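You operate a simulated robot arm through the tools that you are given. There is no shell and no other tool. Be economical: measure what you need, move in short steps, check, and stop when the job is done.

Carry out the task below with a simulated robot arm. There is one attempt and no reset: what you move stays moved.

## Task
Shut the wool drawer.

It is judged by the outcome, as a careful person would: the job done as asked, and still so three seconds after it is handed in. It fails if anything else is knocked over, pushed out of place, dropped, spilled or broken.

## Robot
A 6-joint arm with a two-finger parallel gripper, fixed in place. Base frame: the origin is at the foot of the arm, x ahead of it, y to its left, z up. Lengths are in mm, angles in degrees, forces in N, time in s.
Its first joint turns from -66.0 to 66.0 degrees. Payload 2.45 kg.
The tool frame sits at the grasp point between the pads (the TCP): z along the fingers, y along the line on which they close. The tips reach 24 mm beyond it. The gripper opens to 68 mm. The fingers are 17 mm wide and 10 mm thick; the gripper's body (40 by 70 mm) begins 41 mm behind the TCP.
Orientation is that of the tool frame in the base frame, as [roll, pitch, yaw] about the fixed x, y, z axes, in that order (R = Rz(yaw) Ry(pitch) Rx(roll)). With the fingers straight down and closing along the base's y, the tool's x points along the base's -x, its y along +y and its z along -z.

## Interface
- The arm moves only by the tool move_arm. Its argument "series" is text: rows parted by semicolons, each of 6 numbers parted by spaces: the shift along the base's x, y, z in mm, then the turn, a rotation vector about the base's x, y, z in degrees. In form: x y z ax ay az; .... A call has 1 to 20 rows; each row is the pose to reach, as a shift and turn from the pose commanded when the call began. "grip" is the finger opening in mm, from 0 to 68, set as the call begins (left out, the last holds). Rows are played at 5 a second. More than 50 mm and 8.6 degrees between two rows, or a gripper value outside its range, and nothing of the call is played. Where a pose cannot be reached the arm comes as near as it can. A force on the tool above 40 N (or 10 N above the force at the start of the call, whichever is more), or a blocked arm, ends the call early, and 0.2 s more pass. The fingers move at their own pace (about 108 mm/s each) and stop on an object; they squeeze with about 40 N. The grip force told is the motor's: it shows also when the fingers shut on nothing. Time passes only in rows, and 0.2 s behind the last, so rows that repeat a pose let the fingers close. It gives the time, the measured TCP pose, the force on the tool (base axes), the opening and the grip force at its end, in the units of the frame above (readings bear some noise), and new pictures: "pictures" is both (left out), scene, wrist or none.
- Cameras (640 x 400 px; columns grow to the right, rows downward): "scene" is fixed at [141.3, 416.5, 1432.4]; the picture's right is [-0.88, -0.48, 0.00], its down [-0.40, 0.74, -0.54] and it looks along [0.26, -0.48, -0.84] (base axes); focal length 359 px, centre (320, 200). "wrist" rides on the gripper at [84, 11, -75] in the tool frame; the picture's right is [-0.13, 0.99, 0.00], its down [-0.60, -0.08, -0.79] and it looks along [-0.79, -0.10, 0.61] (tool axes); focal length 251 px, centre (320, 200).
- measure_at(camera, pixels): for up to 12 pixels [column, row] of the newest picture of that camera ("zoom" is the newest enlarged one), the place [x, y, z] in the base frame of the surface seen there, good to about 2 mm. The clock stands still meanwhile.
- enlarge(camera, box): a new picture of the part [left, top, right, bottom] of that camera's present view, enlarged. The clock stands still meanwhile.
- finish_job(): hands the job in; it is judged then, once.

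Work in short steps. Measure before you move; look again where a grasp or a placing could have gone wrong, and mend it. You have 60 turns and 200 pictures in all, those below and enlarged ones among them. Open the gripper and draw the arm clear of the work before you hand the job in, unless the task says otherwise; then end with one line.

The tools are called after "Request:" as name(argument=value, ...) on one line, values as JSON. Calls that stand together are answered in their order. move_arm: Moves the arm, as the interface text tells. Its arguments: {"type":"object","properties":{"series":{"type":"string"},"grip":{"type":"number"},"pictures":{"type":"string","enum":["both","scene","wrist","none"]}},"required":["series"]} The other tools are called the same way: measure_at (camera, pixels) gives the place of the surface under pixels of a picture; enlarge (camera, box) takes an enlarged picture of a part of a camera's view; finish_job () hands the job in.

At the start:

```text
t: 0.0
position: [433.1, -57.7, 938.7]
tool_rot: [180.0, -0.1, -180.0]
ft_force: [0.3, -0.3, -0.4]
grip_width: 67.7
grip_force: 0.1
```

scene: 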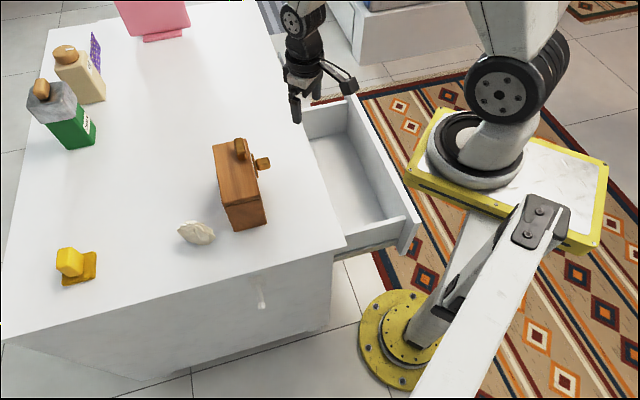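
wrist: 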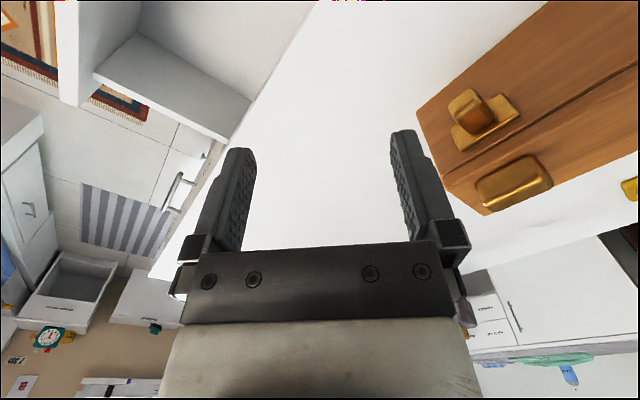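

The scene shows a large open drawer near (360,170), a wooden box at (240,185), and another open unit at the top (390,30). I'll look closely for labels.

Request:
enlarge(camera="scene", box=[180, 80, 460, 270])

Request:
enlarge(camera="scene", box=[240, 0, 480, 130])

Request:
enlarge(camera="wrist", box=[0, 0, 320, 200])

Request:
measure_at(camera="scene", pixels=[[350, 100], [415, 212], [403, 245], [382, 155], [345, 245], [303, 135], [350, 190], [240, 145], [262, 163], [231, 229], [266, 222], [216, 145]])

```text
2.11 times, centred on (320, 175) of scene
```

zoom: 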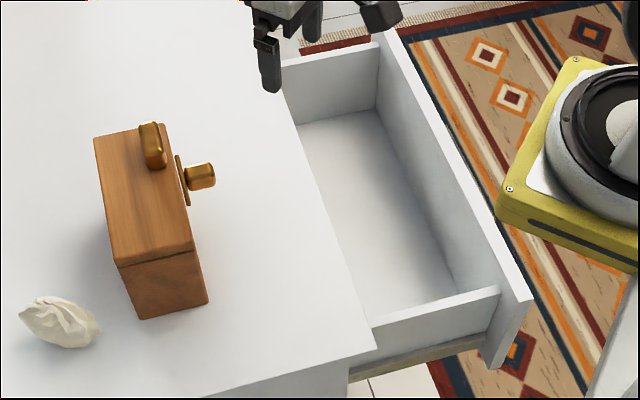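

```text
2.67 times, centred on (360, 65) of scene
```

zoom: 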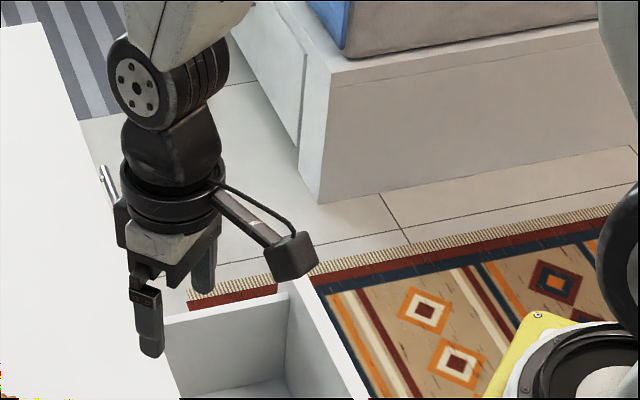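

```text
2.00 times, centred on (160, 100) of wrist
```

zoom: 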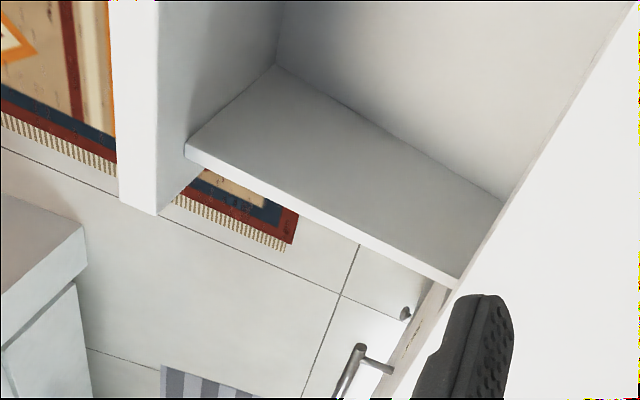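

```text
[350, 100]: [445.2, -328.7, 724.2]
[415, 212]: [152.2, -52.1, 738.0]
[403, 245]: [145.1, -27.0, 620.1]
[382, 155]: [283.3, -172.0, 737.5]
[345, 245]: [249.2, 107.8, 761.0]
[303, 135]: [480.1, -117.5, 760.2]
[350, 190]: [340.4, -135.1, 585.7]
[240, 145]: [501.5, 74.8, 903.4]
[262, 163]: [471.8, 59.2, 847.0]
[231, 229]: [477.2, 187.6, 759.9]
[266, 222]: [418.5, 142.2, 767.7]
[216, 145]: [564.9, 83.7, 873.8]
```

The drawer labels aren't readable yet; I'll enlarge the wrist view on the wooden box and the far furniture.

Request:
enlarge(camera="wrist", box=[400, 0, 640, 230])

Request:
enlarge(camera="wrist", box=[0, 200, 200, 400])

Request:
enlarge(camera="scene", box=[10, 0, 200, 160])

Request:
enlarge(camera="scene", box=[320, 190, 430, 270])

```text
1.74 times, centred on (520, 115) of wrist
```

zoom: 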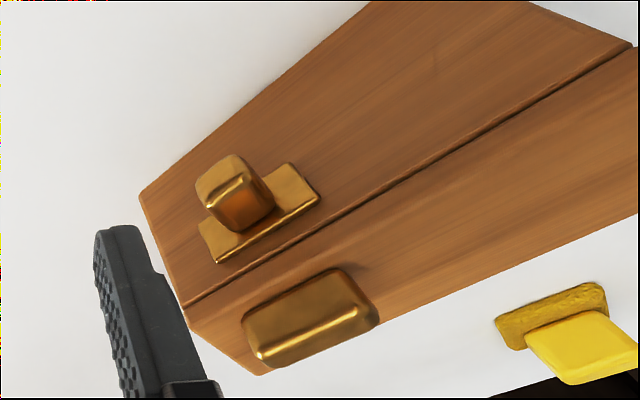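

```text
2.00 times, centred on (100, 300) of wrist
```

zoom: 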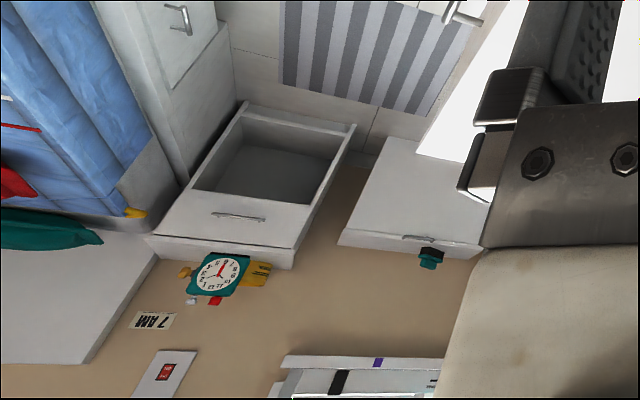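

```text
2.50 times, centred on (105, 80) of scene
```

zoom: 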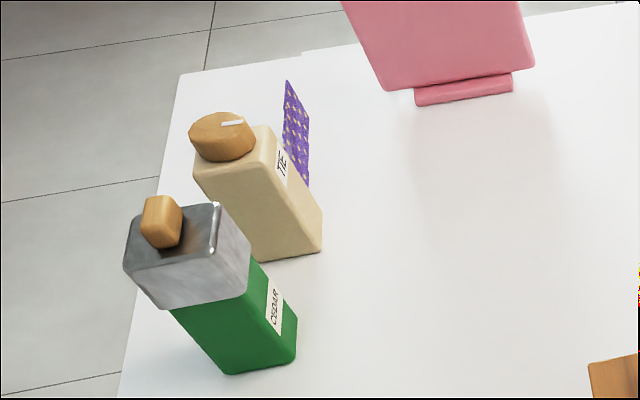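

```text
5.00 times, centred on (375, 230) of scene
```

zoom: 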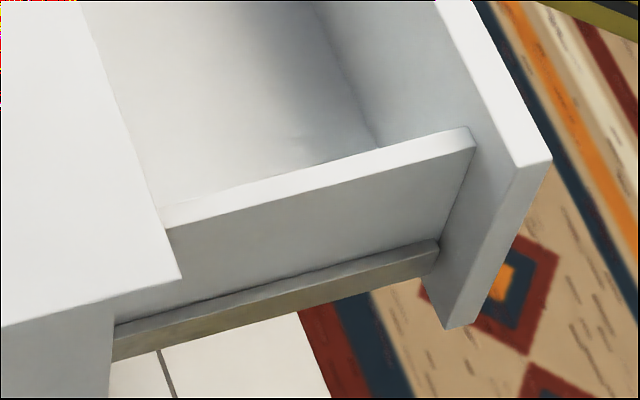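

The only reachable open drawer is the large one. Its front runs from about (445,-329) to (152,-52) with its top at z 738, and it is out by about 180 mm. I'll move the arm to the outer side and turn the tool 46° so the wrist camera sees the drawer front and any label.

Request:
move_arm(series="-23 -22 0 0 0 6; -46 -44 0 0 0 12; -69 -66 0 0 0 18; -92 -88 0 0 0 24; -115 -110 0 0 0 30; -138 -132 0 0 0 36; -161 -154 0 0 0 42; -183 -176 0 0 0 46", grip=0)

```text
t: 1.8
position: [247.4, -234.5, 940.1]
tool_rot: [-180.0, 0.1, -133.9]
ft_force: [0.1, 0.1, -0.2]
grip_width: 0.3
grip_force: 23.8
```

scene: 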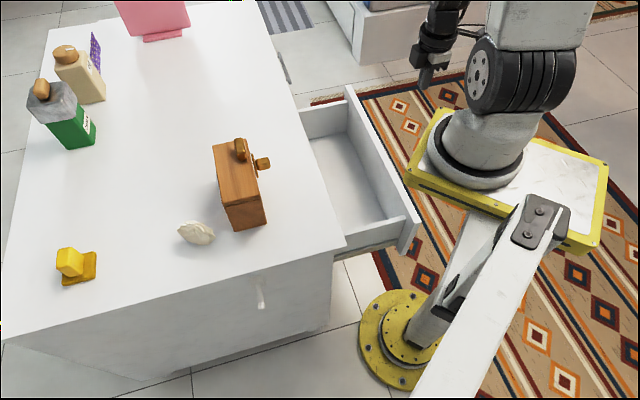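
wrist: 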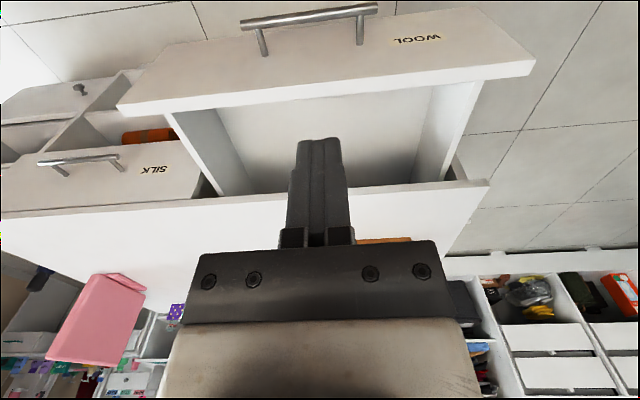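

The label reads WOOL, and the neighbouring SILK drawer is closed. I'll measure the front, the handle and the closed plane.

Request:
measure_at(camera="wrist", pixels=[[126, 100], [530, 68], [320, 75], [250, 22], [310, 14], [375, 6], [300, 60], [180, 155], [190, 193], [60, 205], [100, 195], [470, 185]])

Request:
enlarge(camera="wrist", box=[100, 60, 300, 220])

Request:
enlarge(camera="wrist", box=[200, 0, 540, 200])

```text
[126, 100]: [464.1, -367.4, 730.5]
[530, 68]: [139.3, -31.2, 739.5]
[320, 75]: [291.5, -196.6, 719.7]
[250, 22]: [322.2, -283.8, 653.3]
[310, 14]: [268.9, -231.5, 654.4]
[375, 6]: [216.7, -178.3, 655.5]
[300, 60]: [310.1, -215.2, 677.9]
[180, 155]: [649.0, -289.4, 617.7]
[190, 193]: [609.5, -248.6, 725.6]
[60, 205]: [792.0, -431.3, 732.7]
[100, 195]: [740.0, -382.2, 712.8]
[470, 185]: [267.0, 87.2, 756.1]
```

```text
2.50 times, centred on (200, 140) of wrist
```

zoom: 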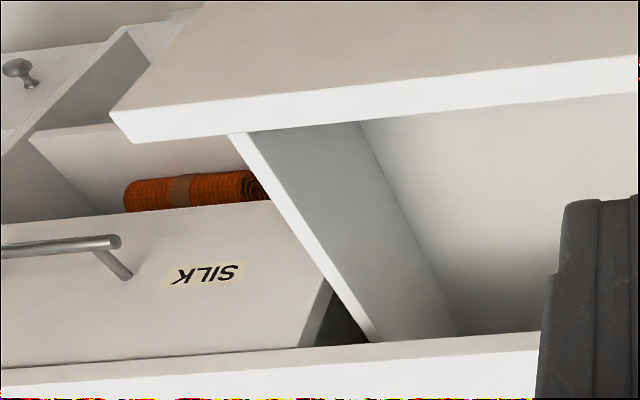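

```text
1.88 times, centred on (370, 100) of wrist
```

zoom: 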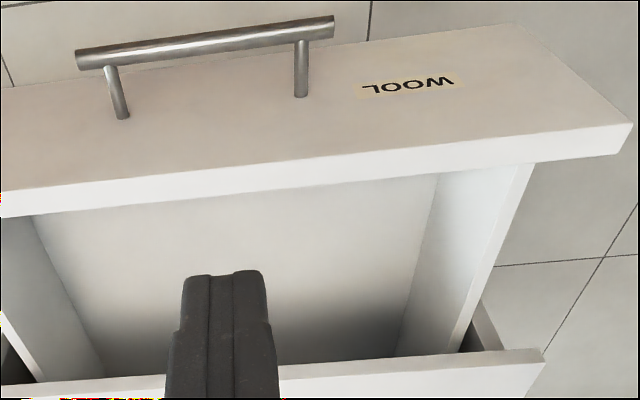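

The wool front's outer face is at n≈67 along the 45° push direction. The closed SILK face and the table edge are at n≈254, so the travel is about 187 mm, with the handle at z 654 below my contact point. I'll tilt the tips forward 15° and descend in front of the drawer, above the handle.

Request:
move_arm(series="3 0.7 -26 1.3 -1.3 0; 6 1.4 -53 2.6 -2.6 0; 9 2.1 -80 3.9 -3.9 0; 12 2.8 -106 5.3 -5.3 0; 15 3.5 -132 6.6 -6.6 0; 18 4.2 -159 7.9 -7.9 0; 21 4.9 -185 9.2 -9.2 0; 24 5.5 -212 10.6 -10.6 0; 24 5.5 -212 10.6 -10.6 0")

```text
t: 3.8
position: [292.4, -264.6, 741.2]
tool_rot: [178.7, 15.0, -134.2]
ft_force: [-0.3, 0.6, -0.2]
grip_width: 0.0
grip_force: 23.6
out of reach, approached as far as the arm can: row 4, 5, 6, 7, 8, 9
```

scene: 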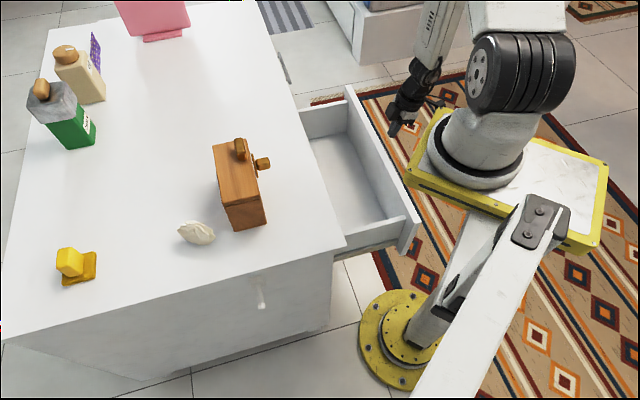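
wrist: 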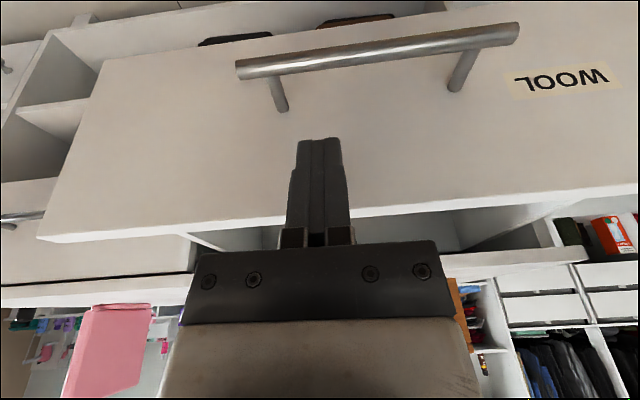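

The arm stopped at (292,-265,741), short of the commanded pose, and is clear in front of the drawer. I'll make a small test step in the push direction to learn which pose the shifts are counted from.

Request:
move_arm(series="4 4 0 0 0 0; 7 7 0 0 0 0; 7 7 0 0 0 0", pictures="none")

```text
t: 4.6
position: [303.8, -270.2, 745.0]
tool_rot: [179.8, 15.1, -134.0]
ft_force: [-0.5, -0.4, -0.4]
grip_width: 0.1
grip_force: 23.9
out of reach, approached as far as the arm can: row 1, 2, 3
```

Still out of reach, so the tilt looks like the limit here. I'll take it out again, backing off and rising slightly.

Request:
move_arm(series="-4 -4 10 -2.6 2.6 0; -8 -8 20 -5.3 5.3 0; -12 -12 30 -7.9 7.9 0; -16 -16 40 -10.6 10.6 0; -16 -16 40 -10.6 10.6 0")

```text
t: 5.8
position: [289.3, -285.6, 780.2]
tool_rot: [179.7, 1.1, -134.0]
ft_force: [0.6, 0.1, -0.4]
grip_width: 0.0
grip_force: 23.4
out of reach, approached as far as the arm can: row 4, 5
```

scene: 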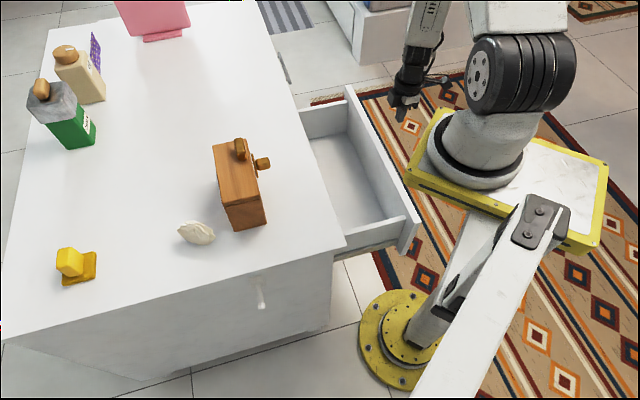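
wrist: 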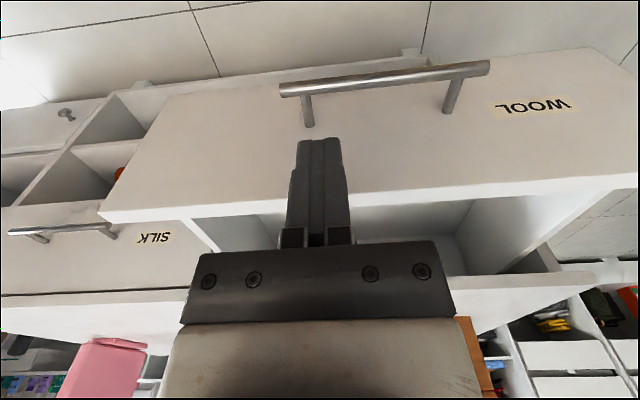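

Shifts count from the reached pose. The tool is now vertical at (289,-286,780); I'll lower it vertically with a slight advance, staying clear of the front (finger face about 30 mm away).

Request:
move_arm(series="4 4 -13 0 0 0; 8 8 -26 0 0 0; 11 11 -39 0 0 0; 14 14 -50 0 0 0; 14 14 -50 0 0 0", pictures="none")

```text
t: 7.0
position: [302.3, -272.3, 730.0]
tool_rot: [-179.9, 0.0, -134.0]
ft_force: [-1.2, 0.5, 0.5]
grip_width: 0.1
grip_force: 23.4
```

Reached cleanly at z 730. I'll shift sideways toward the drawer's centre, parallel to the front.

Request:
move_arm(series="-12 12 0 0 0 0; -24 24 0 0 0 0; -35 35 0 0 0 0; -35 35 0 0 0 0")

```text
t: 8.0
position: [266.1, -237.3, 728.6]
tool_rot: [180.0, 0.0, -134.0]
ft_force: [0.3, 0.4, -0.1]
grip_width: 0.2
grip_force: 23.4
```

scene: 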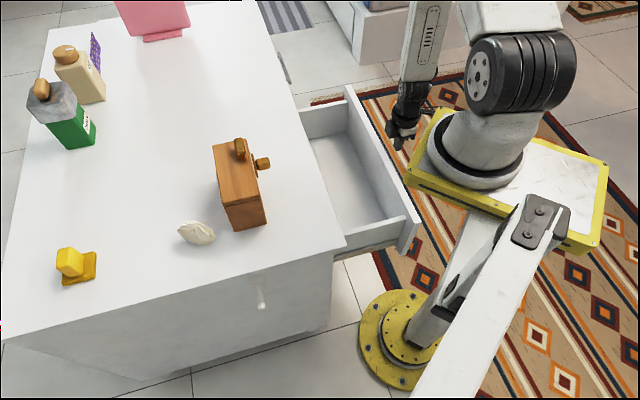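
wrist: 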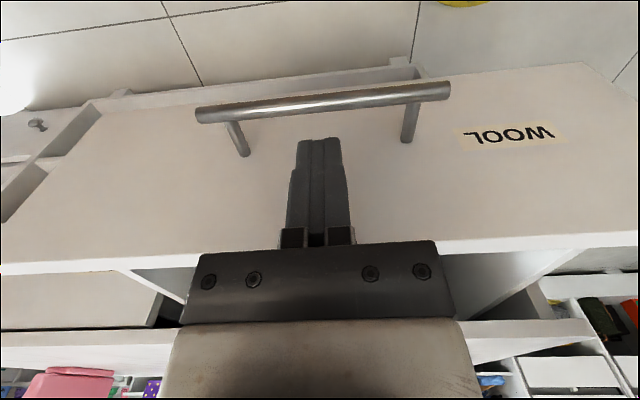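

Centred between the handle posts and above the bar. I'll push along (+x,+y) in small rows, about halfway first.

Request:
move_arm(series="7 7 0 0 0 0; 14 14 0 0 0 0; 20 20 0 0 0 0; 24 24 0 0 0 0; 27 27 0 0 0 0; 30 30 0 0 0 0; 34 34 0 0 0 0; 38 38 0 0 0 0; 43 43 0 0 0 0; 48 48 0 0 0 0; 53 53 0 0 0 0; 58 58 0 0 0 0; 63 63 0 0 0 0; 68 68 0 0 0 0; 73 73 0 0 0 0; 78 78 0 0 0 0; 83 83 0 0 0 0; 88 88 0 0 0 0")

```text
t: 11.8
position: [355.9, -149.0, 730.0]
tool_rot: [-179.8, 0.1, -134.0]
ft_force: [0.1, 0.2, 0.7]
grip_width: 0.0
grip_force: 23.3
```

scene: 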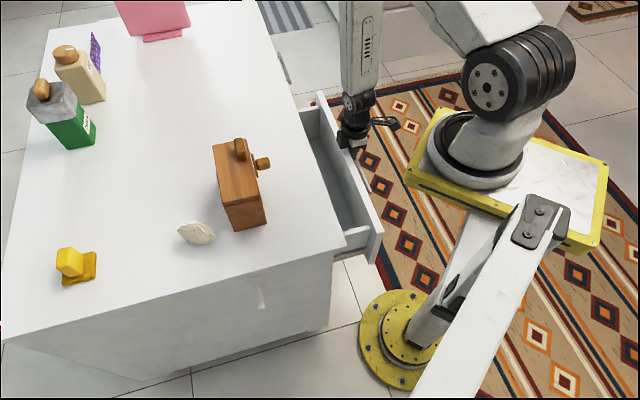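
wrist: 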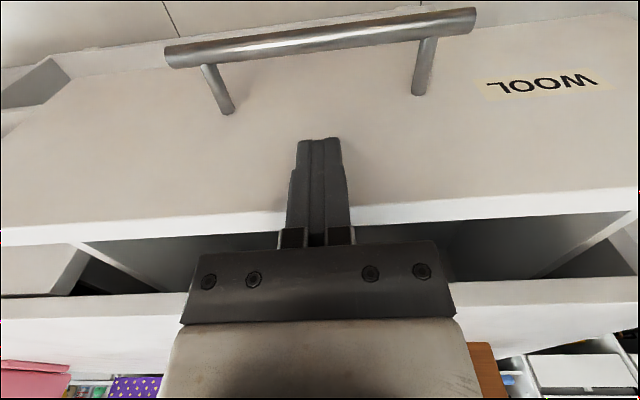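

The drawer slides smoothly with almost no force. I'll continue to just short of closed (n≈238), slowing at the end.

Request:
move_arm(series="4 4 0 0 0 0; 9 9 0 0 0 0; 14 14 0 0 0 0; 19 19 0 0 0 0; 24 24 0 0 0 0; 29 29 0 0 0 0; 34 34 0 0 0 0; 39 39 0 0 0 0; 44 44 0 0 0 0; 49 49 0 0 0 0; 53 53 0 0 0 0; 56 56 0 0 0 0; 59 59 0 0 0 0; 61 61 0 0 0 0; 63 63 0 0 0 0; 64 64 0 0 0 0")

```text
t: 15.2
position: [419.8, -85.2, 727.2]
tool_rot: [180.0, 0.2, -133.9]
ft_force: [0.8, 0.4, 0.2]
grip_width: 0.0
grip_force: 23.8
```

scene: 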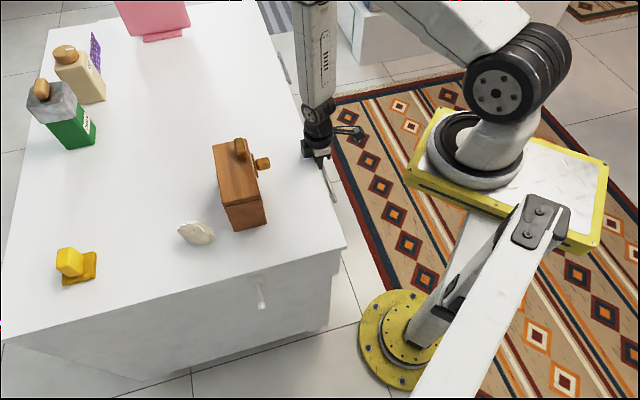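
wrist: 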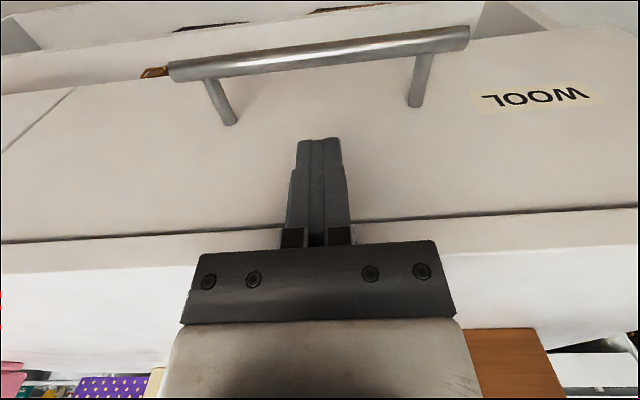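

It looks nearly flush. I'll compare the wool face, the silk face and the table edge.

Request:
measure_at(camera="wrist", pixels=[[200, 180], [450, 160], [560, 150], [100, 180], [60, 120], [20, 170], [30, 200], [150, 255], [500, 230], [250, 160], [150, 225], [600, 200]])

Request:
enlarge(camera="wrist", box=[0, 80, 300, 270])

```text
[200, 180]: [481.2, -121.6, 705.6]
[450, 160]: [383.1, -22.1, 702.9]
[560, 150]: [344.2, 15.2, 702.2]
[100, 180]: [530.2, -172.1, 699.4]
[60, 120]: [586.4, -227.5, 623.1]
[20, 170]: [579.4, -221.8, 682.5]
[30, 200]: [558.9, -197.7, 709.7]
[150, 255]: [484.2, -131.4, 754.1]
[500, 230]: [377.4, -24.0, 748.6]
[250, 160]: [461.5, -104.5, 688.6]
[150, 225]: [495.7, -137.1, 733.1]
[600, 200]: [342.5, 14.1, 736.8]
```

```text
2.11 times, centred on (150, 175) of wrist
```

zoom: 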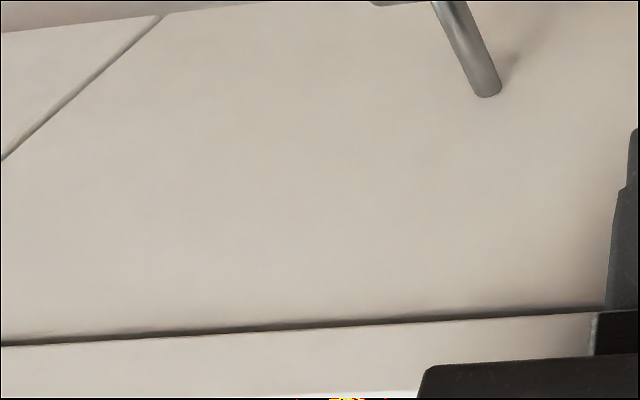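

The wool face (n≈254) is flush with the silk face (≈253–254) and ran ahead of the fingers to its stop. I'll back away and check that it stays there.

Request:
move_arm(series="-5 -5 0 0 0 0; -12 -12 0 0 0 0; -20 -20 0 0 0 0; -30 -30 0 0 0 0; -40 -40 10 0 0 0; -50 -50 30 0 0 0; -60 -60 55 0 0 0; -60 -60 85 0 0 0; -60 -60 110 0 0 0")

```text
t: 17.2
position: [362.2, -145.5, 840.5]
tool_rot: [180.0, 0.0, -134.0]
ft_force: [0.9, 0.7, 1.0]
grip_width: 0.0
grip_force: 23.5
```

scene: 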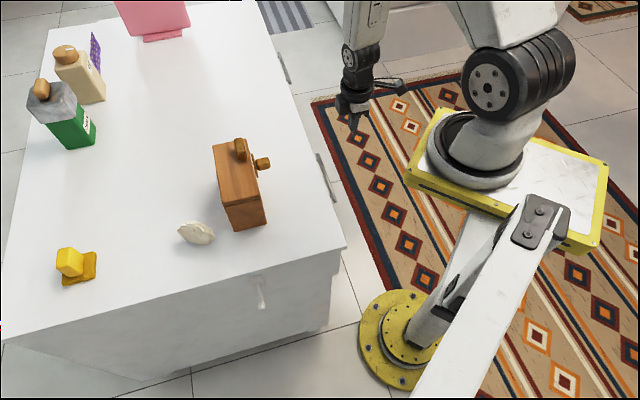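
wrist: 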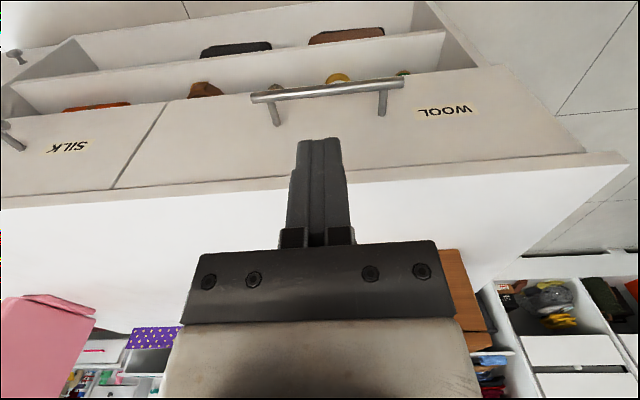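

I'll check flushness at the seam by (150,140) and at the right end by (580,150).

Request:
enlarge(camera="wrist", box=[60, 80, 260, 210])

Request:
enlarge(camera="wrist", box=[440, 50, 640, 200])

Request:
measure_at(camera="wrist", pixels=[[110, 130], [90, 175], [120, 120], [40, 140], [170, 140], [160, 160], [230, 130], [240, 150], [400, 140], [520, 140], [450, 150], [490, 90]])

```text
3.08 times, centred on (160, 145) of wrist
```

zoom: 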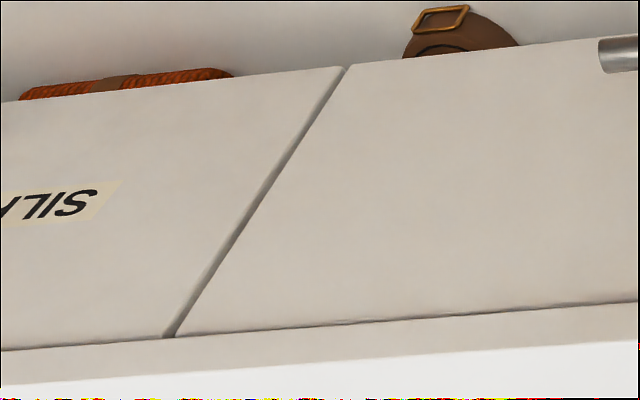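

```text
2.67 times, centred on (540, 125) of wrist
```

zoom: 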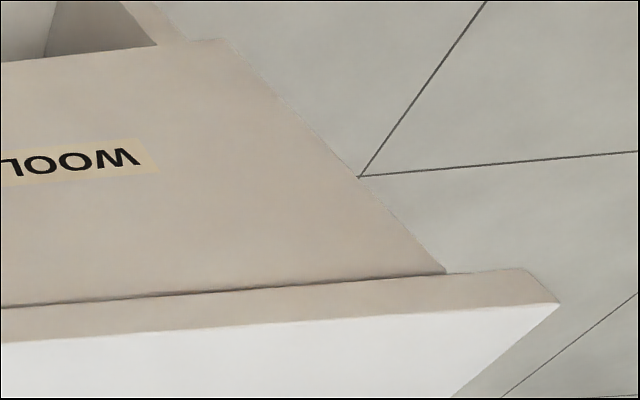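

```text
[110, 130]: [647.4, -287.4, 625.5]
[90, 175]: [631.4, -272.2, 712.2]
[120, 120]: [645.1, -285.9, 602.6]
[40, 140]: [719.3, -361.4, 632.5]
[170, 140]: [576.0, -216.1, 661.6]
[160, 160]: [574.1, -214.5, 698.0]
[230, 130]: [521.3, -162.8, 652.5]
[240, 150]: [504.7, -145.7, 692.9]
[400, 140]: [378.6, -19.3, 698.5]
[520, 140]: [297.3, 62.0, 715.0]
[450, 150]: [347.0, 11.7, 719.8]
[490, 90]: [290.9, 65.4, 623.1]
```

The two faces match within 1 mm (sums about 359 for both), so the drawer is fully shut. I'll open the gripper and draw back further.

Request:
move_arm(series="-7 -7 15 0 0 0; -14 -14 30 0 0 0; -21 -21 45 0 0 0; -28 -28 60 0 0 0; -28 -28 60 0 0 0; -28 -28 60 0 0 0", grip=60, pictures="scene")

```text
t: 18.6
position: [333.8, -172.2, 899.5]
tool_rot: [179.9, 0.1, -133.9]
ft_force: [0.9, -0.1, 0.2]
grip_width: 60.1
grip_force: 0.1
```

scene: 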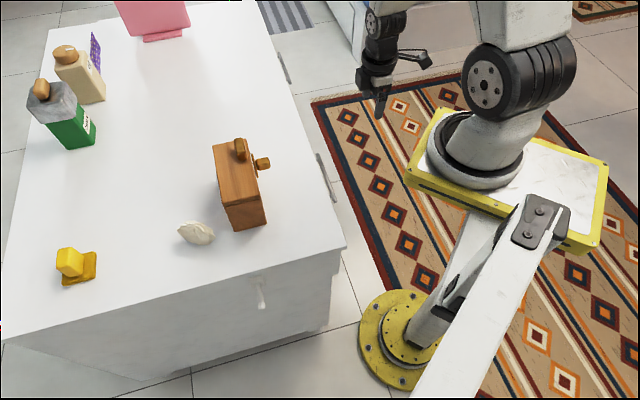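

The drawer remains shut, nothing else has moved, and the arm is clear, so I'm handing it in.

Request:
finish_job()

```text
The job is handed in.
```

The wool drawer is shut, with its front level with the silk drawer beside it to within about 1 mm, and nothing else was disturbed.
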